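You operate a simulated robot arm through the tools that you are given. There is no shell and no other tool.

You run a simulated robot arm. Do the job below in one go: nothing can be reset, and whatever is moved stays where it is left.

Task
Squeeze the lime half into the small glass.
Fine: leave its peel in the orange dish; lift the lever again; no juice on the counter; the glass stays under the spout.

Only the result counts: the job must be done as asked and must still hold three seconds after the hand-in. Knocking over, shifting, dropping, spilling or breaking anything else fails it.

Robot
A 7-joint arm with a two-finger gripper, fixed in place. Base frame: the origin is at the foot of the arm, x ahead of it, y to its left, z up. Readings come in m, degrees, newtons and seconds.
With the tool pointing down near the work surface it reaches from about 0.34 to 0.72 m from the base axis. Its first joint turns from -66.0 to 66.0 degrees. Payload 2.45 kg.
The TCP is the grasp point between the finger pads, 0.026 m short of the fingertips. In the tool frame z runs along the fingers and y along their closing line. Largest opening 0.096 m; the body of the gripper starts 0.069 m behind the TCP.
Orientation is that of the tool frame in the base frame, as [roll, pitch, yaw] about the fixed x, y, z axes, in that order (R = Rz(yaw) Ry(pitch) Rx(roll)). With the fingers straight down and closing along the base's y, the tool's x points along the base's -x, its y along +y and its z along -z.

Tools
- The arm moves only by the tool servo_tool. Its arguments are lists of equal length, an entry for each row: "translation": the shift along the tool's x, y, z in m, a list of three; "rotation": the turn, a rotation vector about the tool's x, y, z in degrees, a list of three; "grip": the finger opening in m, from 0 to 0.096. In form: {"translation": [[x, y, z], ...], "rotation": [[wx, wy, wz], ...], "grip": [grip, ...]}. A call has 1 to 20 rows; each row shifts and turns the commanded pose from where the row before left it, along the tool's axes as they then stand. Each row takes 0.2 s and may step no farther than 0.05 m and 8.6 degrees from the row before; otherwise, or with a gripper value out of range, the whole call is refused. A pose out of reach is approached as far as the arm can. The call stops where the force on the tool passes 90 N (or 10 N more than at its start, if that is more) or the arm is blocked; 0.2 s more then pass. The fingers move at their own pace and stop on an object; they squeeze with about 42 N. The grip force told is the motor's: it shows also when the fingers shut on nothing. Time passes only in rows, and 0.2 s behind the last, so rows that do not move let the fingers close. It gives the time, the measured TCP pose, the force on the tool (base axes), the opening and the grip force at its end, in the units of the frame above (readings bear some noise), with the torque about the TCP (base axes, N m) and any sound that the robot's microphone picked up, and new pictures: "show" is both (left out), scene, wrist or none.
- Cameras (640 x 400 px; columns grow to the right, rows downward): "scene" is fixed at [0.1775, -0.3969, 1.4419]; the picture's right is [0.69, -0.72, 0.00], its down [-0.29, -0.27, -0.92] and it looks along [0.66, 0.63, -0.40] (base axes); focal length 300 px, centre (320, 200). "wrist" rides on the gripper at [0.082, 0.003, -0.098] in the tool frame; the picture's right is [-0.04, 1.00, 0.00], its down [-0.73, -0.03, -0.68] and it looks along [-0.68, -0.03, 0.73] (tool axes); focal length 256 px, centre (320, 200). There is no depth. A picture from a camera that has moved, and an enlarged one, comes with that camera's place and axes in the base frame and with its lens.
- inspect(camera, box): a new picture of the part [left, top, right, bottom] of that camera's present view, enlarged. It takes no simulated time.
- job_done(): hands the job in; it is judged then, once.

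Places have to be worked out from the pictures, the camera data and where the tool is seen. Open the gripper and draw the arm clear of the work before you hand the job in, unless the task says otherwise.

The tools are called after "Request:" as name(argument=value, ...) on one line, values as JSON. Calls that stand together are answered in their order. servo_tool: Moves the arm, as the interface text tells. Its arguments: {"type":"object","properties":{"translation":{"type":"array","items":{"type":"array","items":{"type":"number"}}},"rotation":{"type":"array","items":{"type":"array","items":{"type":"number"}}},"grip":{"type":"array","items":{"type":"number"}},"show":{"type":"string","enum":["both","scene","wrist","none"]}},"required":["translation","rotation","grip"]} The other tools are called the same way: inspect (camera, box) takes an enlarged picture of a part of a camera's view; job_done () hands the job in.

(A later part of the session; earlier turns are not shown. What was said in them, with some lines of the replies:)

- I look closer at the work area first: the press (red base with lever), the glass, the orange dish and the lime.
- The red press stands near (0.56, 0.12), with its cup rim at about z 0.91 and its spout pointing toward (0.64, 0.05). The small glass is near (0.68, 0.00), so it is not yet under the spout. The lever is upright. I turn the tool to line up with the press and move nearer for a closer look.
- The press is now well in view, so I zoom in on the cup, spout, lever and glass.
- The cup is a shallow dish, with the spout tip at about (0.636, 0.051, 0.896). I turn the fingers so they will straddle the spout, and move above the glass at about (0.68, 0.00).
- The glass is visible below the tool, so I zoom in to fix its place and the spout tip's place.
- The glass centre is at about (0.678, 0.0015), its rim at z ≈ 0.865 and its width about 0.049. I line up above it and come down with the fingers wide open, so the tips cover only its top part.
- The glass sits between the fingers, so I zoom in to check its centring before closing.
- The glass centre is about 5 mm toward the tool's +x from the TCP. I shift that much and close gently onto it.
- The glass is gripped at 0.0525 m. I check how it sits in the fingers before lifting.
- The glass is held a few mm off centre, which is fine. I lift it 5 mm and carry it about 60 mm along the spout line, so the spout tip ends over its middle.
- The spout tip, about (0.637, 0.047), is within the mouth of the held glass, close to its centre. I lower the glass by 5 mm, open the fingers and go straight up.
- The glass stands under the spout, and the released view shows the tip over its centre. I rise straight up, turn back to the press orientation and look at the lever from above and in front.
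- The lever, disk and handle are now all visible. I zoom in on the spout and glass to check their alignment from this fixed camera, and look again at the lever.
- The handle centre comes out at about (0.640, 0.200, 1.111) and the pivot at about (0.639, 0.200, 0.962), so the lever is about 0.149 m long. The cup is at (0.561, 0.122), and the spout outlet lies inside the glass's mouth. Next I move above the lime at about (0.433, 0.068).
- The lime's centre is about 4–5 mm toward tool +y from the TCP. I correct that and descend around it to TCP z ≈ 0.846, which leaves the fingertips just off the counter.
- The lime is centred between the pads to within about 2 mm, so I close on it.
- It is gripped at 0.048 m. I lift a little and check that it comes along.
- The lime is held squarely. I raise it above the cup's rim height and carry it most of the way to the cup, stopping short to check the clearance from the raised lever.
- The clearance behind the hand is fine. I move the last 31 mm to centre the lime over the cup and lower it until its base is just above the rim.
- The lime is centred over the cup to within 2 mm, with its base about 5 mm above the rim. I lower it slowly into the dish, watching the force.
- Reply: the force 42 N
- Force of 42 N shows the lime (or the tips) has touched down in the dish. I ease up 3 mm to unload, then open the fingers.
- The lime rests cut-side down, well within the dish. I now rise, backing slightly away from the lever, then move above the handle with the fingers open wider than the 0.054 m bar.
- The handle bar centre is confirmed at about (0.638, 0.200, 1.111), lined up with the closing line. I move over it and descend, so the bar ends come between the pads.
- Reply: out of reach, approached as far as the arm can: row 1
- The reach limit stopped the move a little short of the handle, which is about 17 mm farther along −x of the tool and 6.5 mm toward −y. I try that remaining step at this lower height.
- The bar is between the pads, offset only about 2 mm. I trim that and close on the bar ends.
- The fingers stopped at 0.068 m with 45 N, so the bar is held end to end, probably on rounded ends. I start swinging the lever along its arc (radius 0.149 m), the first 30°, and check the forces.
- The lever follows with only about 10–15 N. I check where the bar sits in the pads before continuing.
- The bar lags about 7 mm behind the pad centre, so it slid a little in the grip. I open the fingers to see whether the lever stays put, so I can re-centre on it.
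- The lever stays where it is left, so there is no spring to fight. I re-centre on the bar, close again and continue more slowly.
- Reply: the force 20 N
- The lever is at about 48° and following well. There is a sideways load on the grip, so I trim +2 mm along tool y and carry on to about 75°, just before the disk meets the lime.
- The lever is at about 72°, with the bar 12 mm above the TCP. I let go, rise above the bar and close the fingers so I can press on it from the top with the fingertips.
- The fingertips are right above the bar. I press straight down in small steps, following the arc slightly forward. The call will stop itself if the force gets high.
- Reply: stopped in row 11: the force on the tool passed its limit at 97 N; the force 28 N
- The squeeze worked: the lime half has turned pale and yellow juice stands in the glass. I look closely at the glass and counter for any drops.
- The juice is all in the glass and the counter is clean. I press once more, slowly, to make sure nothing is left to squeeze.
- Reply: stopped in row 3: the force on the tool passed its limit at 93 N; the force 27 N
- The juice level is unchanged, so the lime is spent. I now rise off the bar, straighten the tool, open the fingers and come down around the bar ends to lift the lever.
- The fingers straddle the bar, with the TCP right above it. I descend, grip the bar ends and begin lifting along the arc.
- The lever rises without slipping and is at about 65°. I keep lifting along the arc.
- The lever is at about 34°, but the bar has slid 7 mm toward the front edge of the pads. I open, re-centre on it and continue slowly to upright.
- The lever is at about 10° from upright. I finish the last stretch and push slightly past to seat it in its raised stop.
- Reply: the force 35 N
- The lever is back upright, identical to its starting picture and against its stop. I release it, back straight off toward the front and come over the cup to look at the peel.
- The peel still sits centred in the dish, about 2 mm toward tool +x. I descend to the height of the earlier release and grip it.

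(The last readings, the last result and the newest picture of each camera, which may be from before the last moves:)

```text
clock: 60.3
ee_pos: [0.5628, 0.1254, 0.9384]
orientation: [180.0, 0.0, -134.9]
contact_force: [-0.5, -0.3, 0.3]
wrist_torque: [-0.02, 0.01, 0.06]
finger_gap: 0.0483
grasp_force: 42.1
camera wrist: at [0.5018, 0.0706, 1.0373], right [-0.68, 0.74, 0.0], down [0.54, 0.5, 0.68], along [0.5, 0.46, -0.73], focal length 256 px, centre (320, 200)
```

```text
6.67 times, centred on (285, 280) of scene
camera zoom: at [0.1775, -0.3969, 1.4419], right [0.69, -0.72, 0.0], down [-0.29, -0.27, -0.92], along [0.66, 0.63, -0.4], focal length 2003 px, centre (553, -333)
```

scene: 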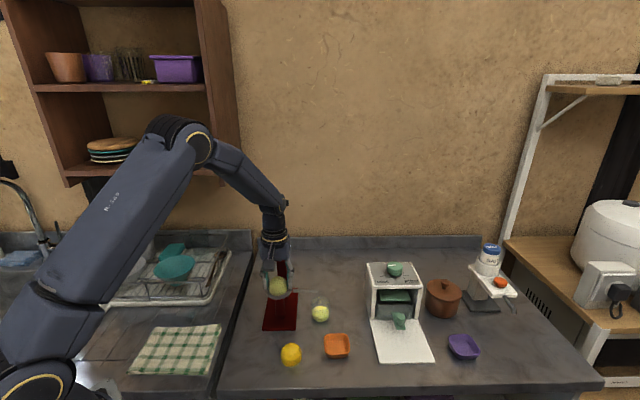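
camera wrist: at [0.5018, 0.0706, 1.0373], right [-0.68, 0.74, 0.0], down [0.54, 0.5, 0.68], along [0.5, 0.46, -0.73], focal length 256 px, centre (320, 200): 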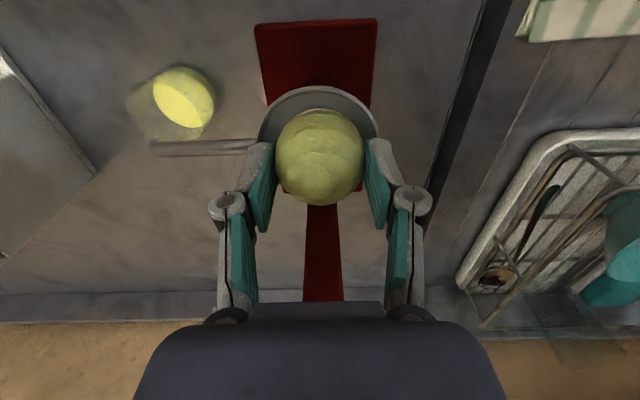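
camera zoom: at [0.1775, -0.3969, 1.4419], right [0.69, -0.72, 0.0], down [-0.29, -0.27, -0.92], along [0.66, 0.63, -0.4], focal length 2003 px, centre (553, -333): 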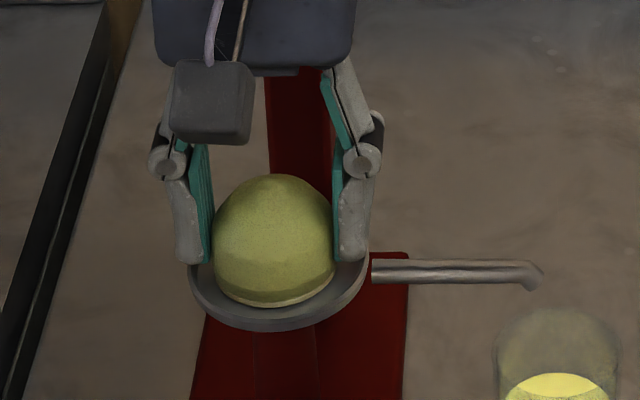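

The peel is gripped again at 0.048 m. I lift it clear and carry it toward the orange dish, stopping just beyond the dish so the camera can see it.

Request:
servo_tool(translation=[[0, 0, -0.015], [0, 0, -0.025], [0, 0, -0.025], [0.0168, -0.0376, 0], [0.0168, -0.0376, 0], [0.0168, -0.0376, 0], [0.0168, -0.0376, 0], [0, 0, 0]], rotation=[[0, 0, 0], [0, 0, 0], [0, 0, 0], [0, 0, 0], [0, 0, 0], [0, 0, 0], [0, 0, 0], [0, 0, 0]], grip=[0.042, 0.042, 0.042, 0.042, 0.042, 0.042, 0.042, 0.042])

Request:
inspect(camera="wrist", box=[200, 0, 440, 200])

Request:
inspect(camera="scene", box=[290, 250, 390, 370])

```text
clock: 62.1
ee_pos: [0.6207, -0.0301, 1.0033]
orientation: [180.0, -0.1, -135.0]
contact_force: [0.1, -0.6, -0.7]
wrist_torque: [-0.03, 0.04, 0.02]
finger_gap: 0.0484
grasp_force: 42.2
camera wrist: at [0.5603, -0.0847, 1.1022], right [-0.68, 0.73, 0.0], down [0.54, 0.5, 0.68], along [0.5, 0.46, -0.73], focal length 256 px, centre (320, 200)
```

scene: 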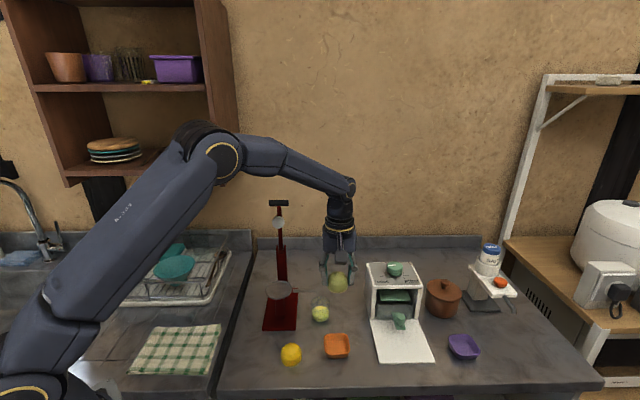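
wrist: 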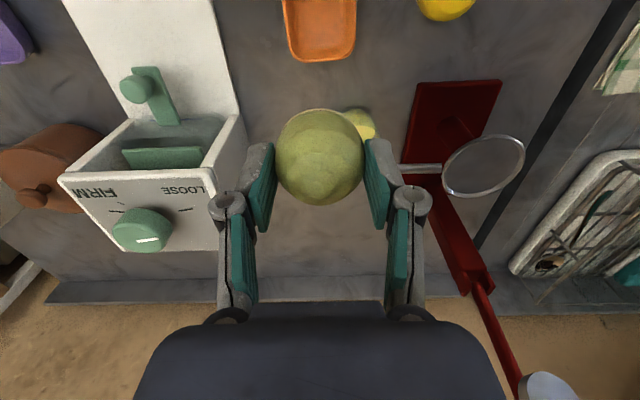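

```text
2.00 times, centred on (320, 100) of wrist
camera zoom: at [0.5603, -0.0847, 1.1022], right [-0.68, 0.73, 0.0], down [0.54, 0.5, 0.68], along [0.5, 0.46, -0.73], focal length 512 px, centre (320, 400)
```

zoom: 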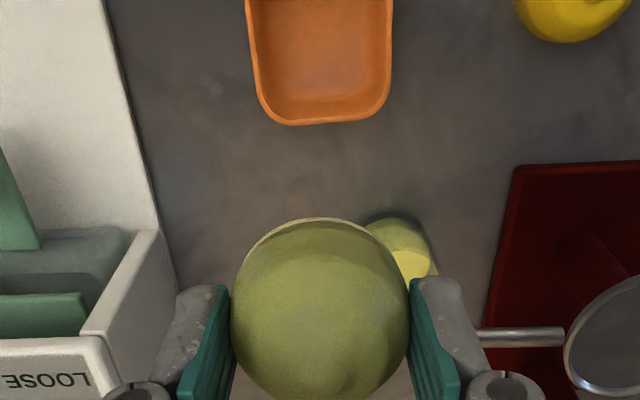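

```text
3.33 times, centred on (340, 310) of scene
camera zoom: at [0.1775, -0.3969, 1.4419], right [0.69, -0.72, 0.0], down [-0.29, -0.27, -0.92], along [0.66, 0.63, -0.4], focal length 1002 px, centre (253, -167)
```

zoom: 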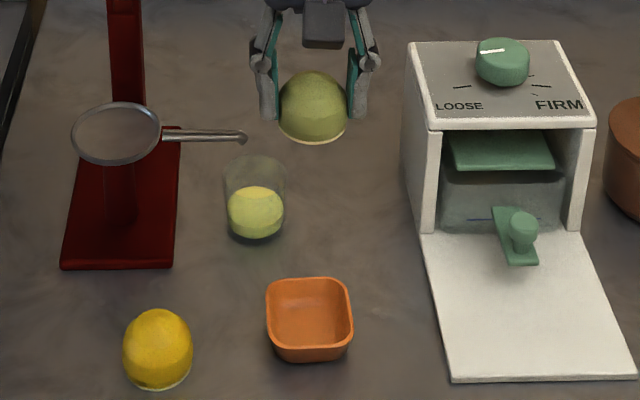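

The dish's centre works out about 43 mm toward tool +x and 2 mm toward +y. I move over it and lower until the peel is a bit above its rim, then check.

Request:
servo_tool(translation=[[0.0215, 0.001, 0], [0.0215, 0.001, 0], [0, 0, 0.035], [0, 0, 0.035], [0, 0, 0.035], [0, 0, 0.012], [0, 0, 0]], rotation=[[0, 0, 0], [0, 0, 0], [0, 0, 0], [0, 0, 0], [0, 0, 0], [0, 0, 0], [0, 0, 0]], grip=[0.042, 0.042, 0.042, 0.042, 0.042, 0.042, 0.042])

Request:
inspect(camera="wrist", box=[200, 60, 440, 240])

Request:
inspect(camera="scene", box=[300, 310, 370, 370])

```text
clock: 63.7
ee_pos: [0.5888, -0.0599, 0.8866]
orientation: [180.0, -0.1, -135.0]
contact_force: [-0.2, -0.8, -1.2]
wrist_torque: [-0.01, 0.01, -0.03]
finger_gap: 0.0483
grasp_force: 41.9
camera wrist: at [0.5282, -0.114, 0.9842], right [-0.68, 0.74, 0.0], down [0.54, 0.5, 0.68], along [0.5, 0.46, -0.73], focal length 256 px, centre (320, 200)
```

scene: 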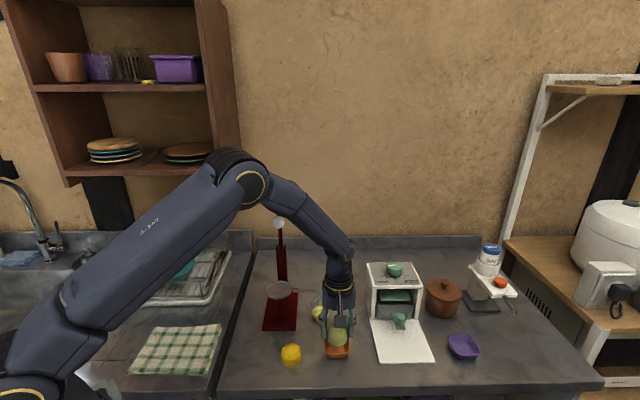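
wrist: 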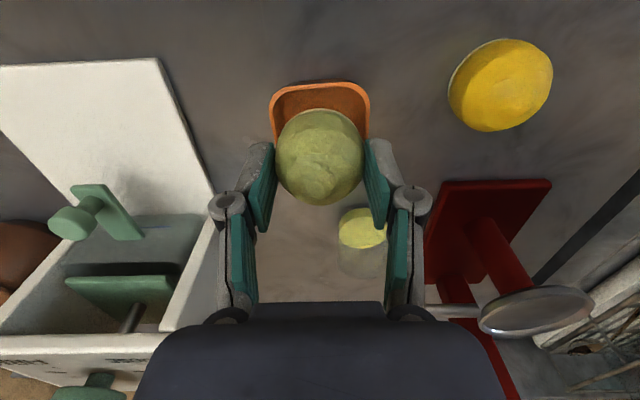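

```text
2.22 times, centred on (320, 150) of wrist
camera zoom: at [0.5282, -0.114, 0.9842], right [-0.68, 0.74, 0.0], down [0.54, 0.5, 0.68], along [0.5, 0.46, -0.73], focal length 569 px, centre (320, 311)
```

zoom: 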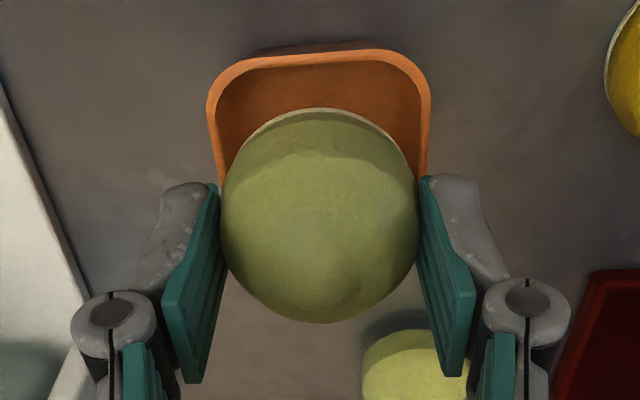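

```text
6.67 times, centred on (335, 340) of scene
camera zoom: at [0.1775, -0.3969, 1.4419], right [0.69, -0.72, 0.0], down [-0.29, -0.27, -0.92], along [0.66, 0.63, -0.4], focal length 2003 px, centre (220, -733)
```

zoom: 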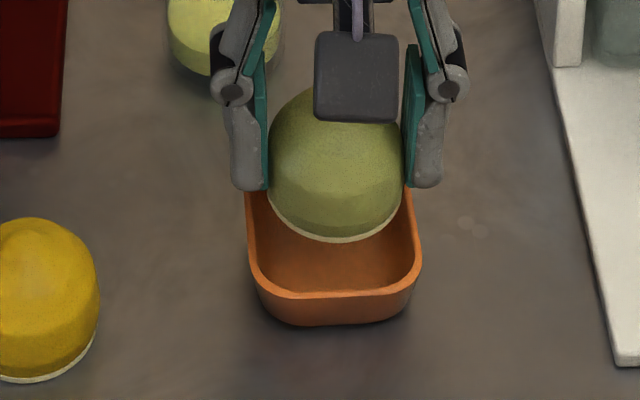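

The peel is centred over the dish within about 2 mm in both views. I lower it until the fingertips are just above the rim, watching the force.

Request:
servo_tool(translation=[[0, 0, 0.008], [0, 0, 0.006], [0, 0, 0.004], [0, 0, 0.002], [0, 0, 0]], rotation=[[0, 0, 0], [0, 0, 0], [0, 0, 0], [0, 0, 0], [0, 0, 0]], grip=[0.042, 0.042, 0.042, 0.042, 0.042])

Request:
inspect(camera="wrist", box=[200, 60, 440, 240])

Request:
inspect(camera="scene", box=[300, 310, 370, 370])

```text
clock: 64.9
ee_pos: [0.5883, -0.0589, 0.8687]
orientation: [-180.0, 0.0, -135.0]
contact_force: [-0.5, -0.3, 0.5]
wrist_torque: [0.01, 0.0, -0.01]
finger_gap: 0.0485
grasp_force: 42.2
camera wrist: at [0.5287, -0.113, 0.9656], right [-0.68, 0.74, 0.0], down [0.54, 0.5, 0.68], along [0.5, 0.46, -0.73], focal length 256 px, centre (320, 200)
```

scene: 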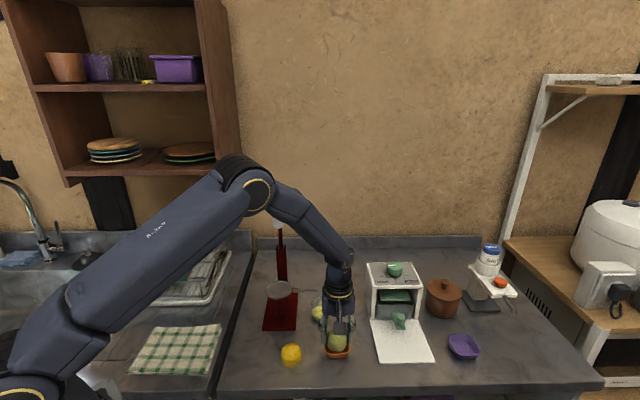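
wrist: 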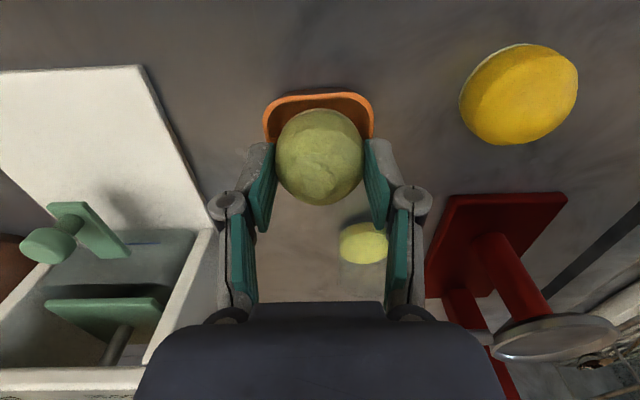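

```text
2.22 times, centred on (320, 150) of wrist
camera zoom: at [0.5287, -0.113, 0.9656], right [-0.68, 0.74, 0.0], down [0.54, 0.5, 0.68], along [0.5, 0.46, -0.73], focal length 569 px, centre (320, 311)
```

zoom: 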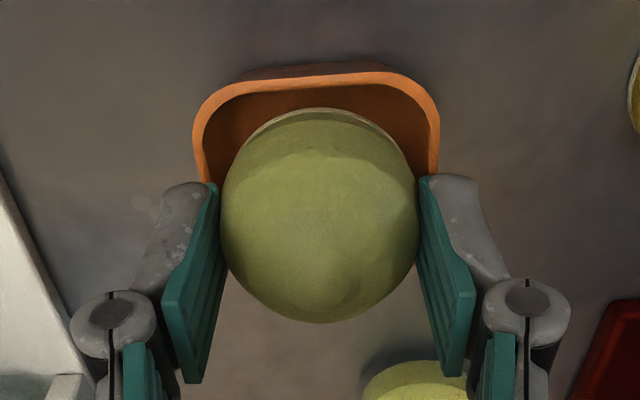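

```text
6.67 times, centred on (335, 340) of scene
camera zoom: at [0.1775, -0.3969, 1.4419], right [0.69, -0.72, 0.0], down [-0.29, -0.27, -0.92], along [0.66, 0.63, -0.4], focal length 2003 px, centre (220, -733)
```

zoom: 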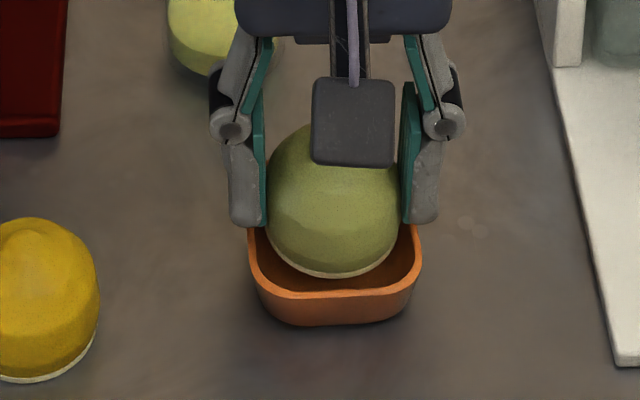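

The peel's base is at rim height. It should go about 2 mm further toward tool +x to be fully centred. I make that shift and lower 3 mm more.

Request:
servo_tool(translation=[[0.002, -0.0005, 0], [0, 0, 0.002], [0, 0, 0.0015], [0, 0, 0]], rotation=[[0, 0, 0], [0, 0, 0], [0, 0, 0], [0, 0, 0]], grip=[0.042, 0.042, 0.042, 0.042])

Request:
inspect(camera="wrist", box=[200, 60, 440, 240])

Request:
inspect(camera="scene", box=[310, 320, 360, 365])

```text
clock: 65.9
ee_pos: [0.5871, -0.0588, 0.8647]
orientation: [-179.9, 0.0, -135.0]
contact_force: [-0.6, -0.7, -0.5]
wrist_torque: [0.03, -0.02, 0.0]
finger_gap: 0.0482
grasp_force: 42.4
camera wrist: at [0.5274, -0.115, 0.962], right [-0.68, 0.74, 0.0], down [0.54, 0.5, 0.68], along [0.5, 0.46, -0.73], focal length 256 px, centre (320, 200)
```

scene: 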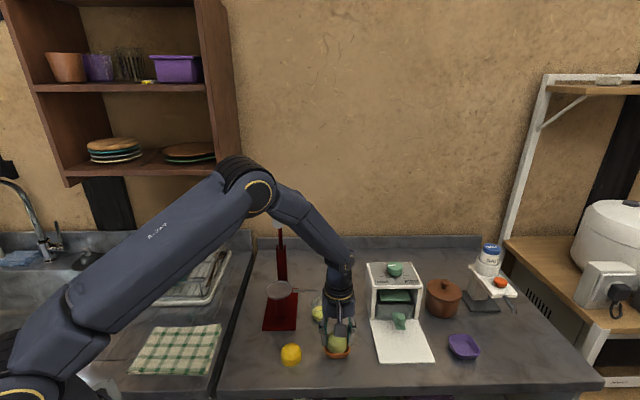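
wrist: 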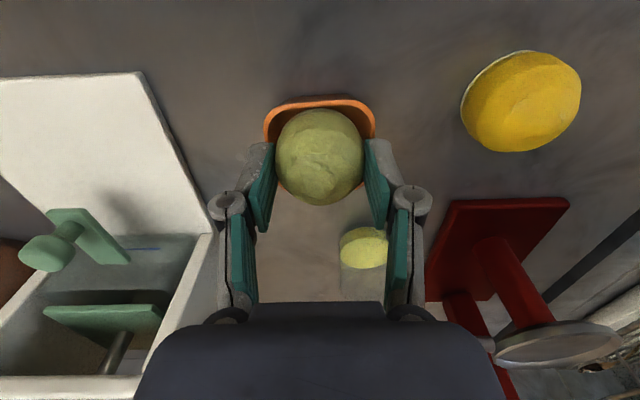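

```text
2.22 times, centred on (320, 150) of wrist
camera zoom: at [0.5274, -0.115, 0.962], right [-0.68, 0.74, 0.0], down [0.54, 0.5, 0.68], along [0.5, 0.46, -0.73], focal length 569 px, centre (320, 311)
```

zoom: 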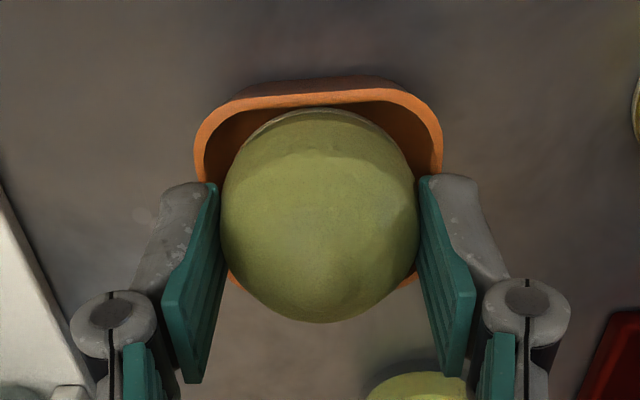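

```text
8.89 times, centred on (335, 342) of scene
camera zoom: at [0.1775, -0.3969, 1.4419], right [0.69, -0.72, 0.0], down [-0.29, -0.27, -0.92], along [0.66, 0.63, -0.4], focal length 2671 px, centre (187, -1067)
```

zoom: 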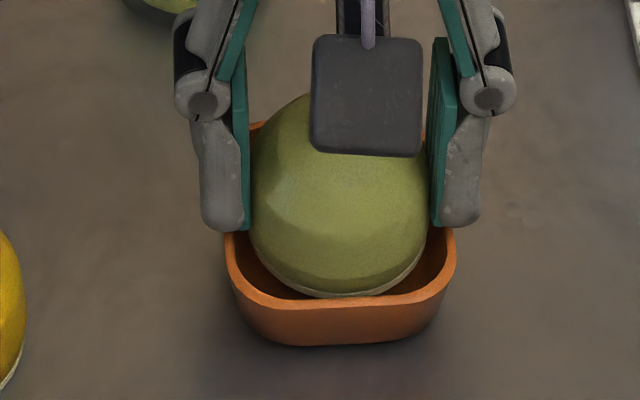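

The peel's lower edge is inside the dish walls with even gaps, and there is no contact force. I open the fingers to let it settle into the dish.

Request:
servo_tool(translation=[[0, 0, 0], [0, 0, 0], [0, 0, 0], [0, 0, 0]], rotation=[[0, 0, 0], [0, 0, 0], [0, 0, 0], [0, 0, 0]], grip=[0.052, 0.065, 0.075, 0.075])

Request:
inspect(camera="wrist", box=[200, 60, 440, 240])

Request:
inspect(camera="scene", box=[310, 320, 360, 365])

```text
clock: 66.9
ee_pos: [0.5872, -0.0592, 0.8651]
orientation: [180.0, 0.0, -135.0]
contact_force: [-0.3, -0.1, 0.4]
wrist_torque: [-0.01, 0.01, -0.02]
finger_gap: 0.0747
grasp_force: 0.0
camera wrist: at [0.5274, -0.115, 0.9621], right [-0.68, 0.74, 0.0], down [0.54, 0.5, 0.68], along [0.5, 0.46, -0.73], focal length 256 px, centre (320, 200)
```

scene: 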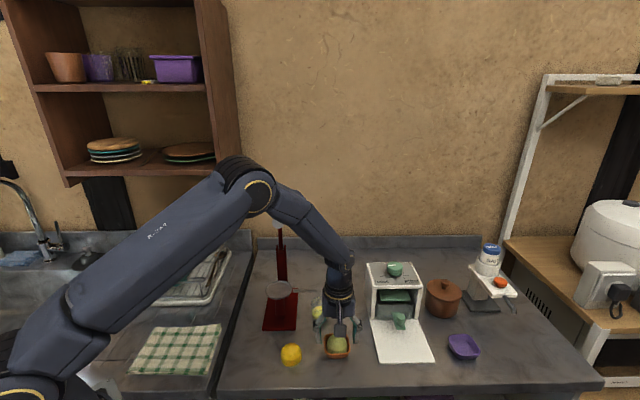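
wrist: 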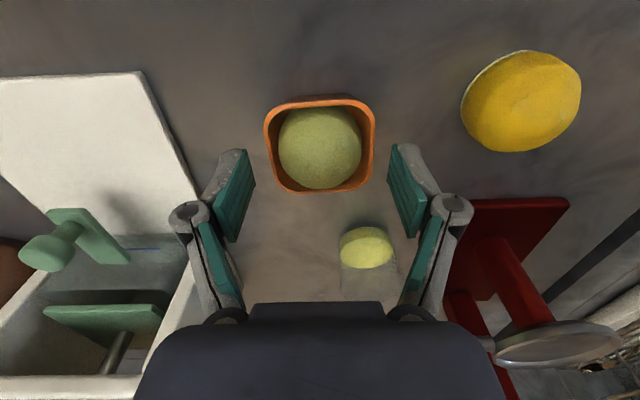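

```text
2.22 times, centred on (320, 150) of wrist
camera zoom: at [0.5274, -0.115, 0.9621], right [-0.68, 0.74, 0.0], down [0.54, 0.5, 0.68], along [0.5, 0.46, -0.73], focal length 569 px, centre (320, 311)
```

zoom: 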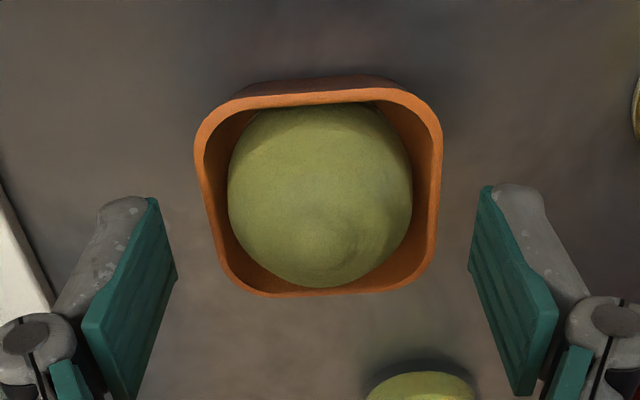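

```text
8.89 times, centred on (335, 342) of scene
camera zoom: at [0.1775, -0.3969, 1.4419], right [0.69, -0.72, 0.0], down [-0.29, -0.27, -0.92], along [0.66, 0.63, -0.4], focal length 2671 px, centre (187, -1067)
```

zoom: 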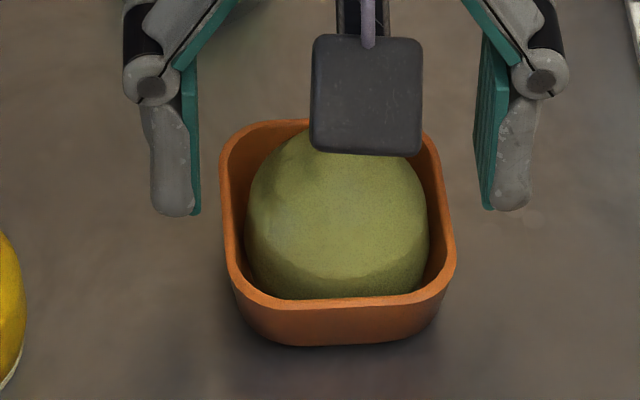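

The peel lies flat inside the orange dish. I rise straight up and draw the arm back clear of the work.

Request:
servo_tool(translation=[[0, 0, -0.03], [0, 0, -0.045], [0, 0, -0.045], [0, 0, -0.045], [0.02, 0, -0.04], [0.02, 0, -0.04], [0.02, 0, -0.04], [0.02, 0.02, -0.03], [0.02, 0.02, -0.02], [0, 0, 0]], rotation=[[0, 0, 0], [0, 0, 0], [0, 0, 0], [0, 0, 0], [0, 0, 0], [0, 0, 0], [0, 0, 0], [0, 0, 0], [0, 0, 0], [0, 0, 0]], grip=[0.075, 0.075, 0.075, 0.08, 0.09, 0.09, 0.09, 0.09, 0.09, 0.09])

Request:
inspect(camera="scene", box=[250, 260, 370, 370])

Request:
inspect(camera="scene", box=[240, 190, 340, 290])

Request:
inspect(camera="wrist", box=[200, 0, 480, 200])

```text
clock: 69.1
ee_pos: [0.4884, -0.1022, 1.2022]
orientation: [179.9, 0.1, -135.0]
contact_force: [0.0, 0.6, 0.8]
wrist_torque: [0.0, -0.03, 0.0]
finger_gap: 0.0904
grasp_force: 0.0
camera wrist: at [0.4289, -0.1577, 1.2991], right [-0.68, 0.74, 0.0], down [0.54, 0.5, 0.68], along [0.5, 0.46, -0.73], focal length 256 px, centre (320, 200)
```

scene: 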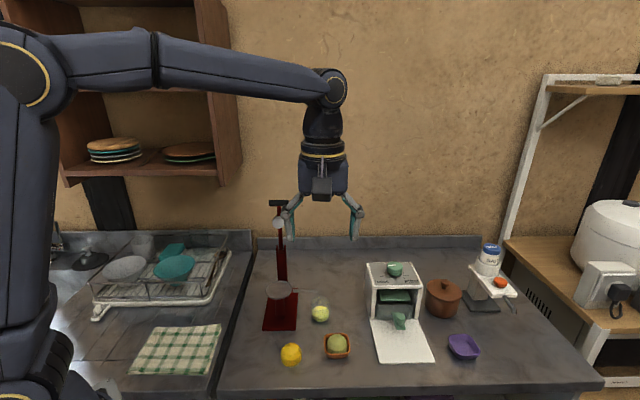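
wrist: 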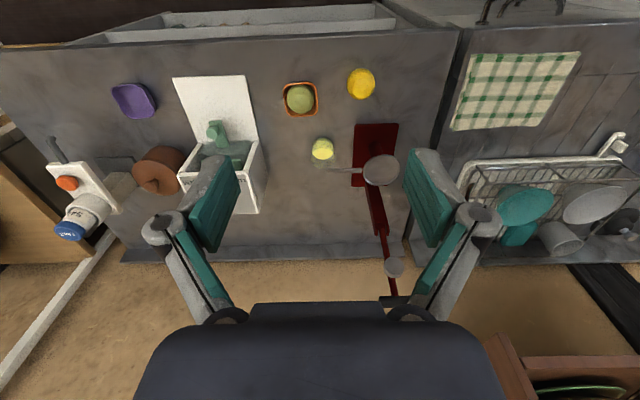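

```text
3.64 times, centred on (310, 315) of scene
camera zoom: at [0.1774, -0.3969, 1.4419], right [0.69, -0.72, 0.0], down [-0.29, -0.27, -0.92], along [0.66, 0.63, -0.4], focal length 1093 px, centre (356, -218)
```

zoom: 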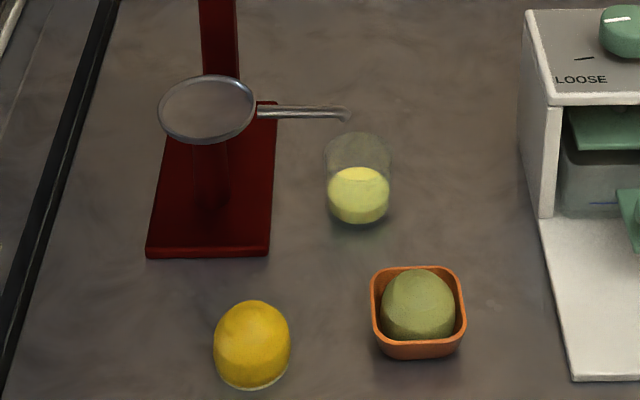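

```text
4.00 times, centred on (290, 240) of scene
camera zoom: at [0.1774, -0.3969, 1.4419], right [0.69, -0.72, 0.0], down [-0.29, -0.27, -0.92], along [0.66, 0.63, -0.4], focal length 1202 px, centre (440, 40)
```

zoom: 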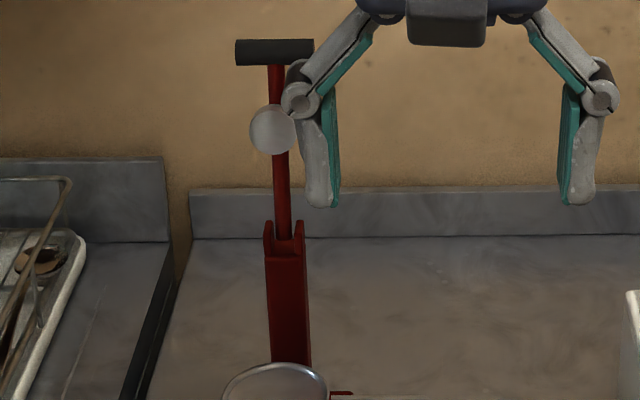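

```text
2.00 times, centred on (340, 100) of wrist
camera zoom: at [0.4289, -0.1577, 1.2991], right [-0.68, 0.74, 0.0], down [0.54, 0.5, 0.68], along [0.5, 0.46, -0.73], focal length 512 px, centre (280, 400)
```

zoom: 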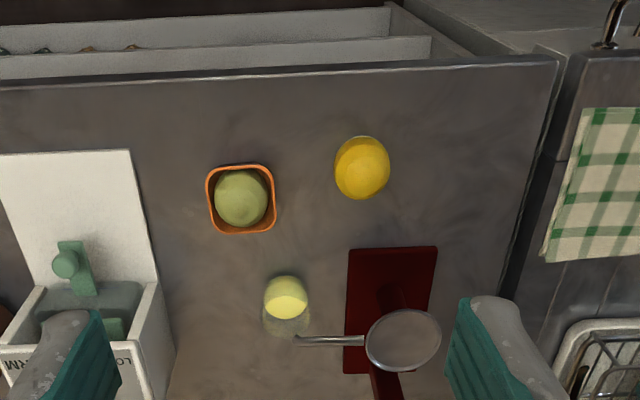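

Everything checks out: the juice is in the glass under the spout, the lever is upright as at the start, and the peel is in the orange dish. The counter is clean, and the gripper is open and clear of the work. I hand the job in.

Request:
job_done()

```text
The job is handed in.
```

I squeezed the lime half into the small glass and handed the job in; I haven't been told the verdict.

- **Juice:** It is all in the glass, and I saw no drops on the counter. A second press added nothing, so the lime is spent.
- **Glass:** It was not under the spout at first, so I moved it there. I measured the outlet at roughly 8–10 mm off the glass's centre, well inside its mouth.
- **Lever:** It is upright again, in the same spot in the camera picture as before I started.
- **Peel:** It is lying in the orange dish.
- **Arm:** The gripper is open and drawn back from the work. Nothing else was moved.
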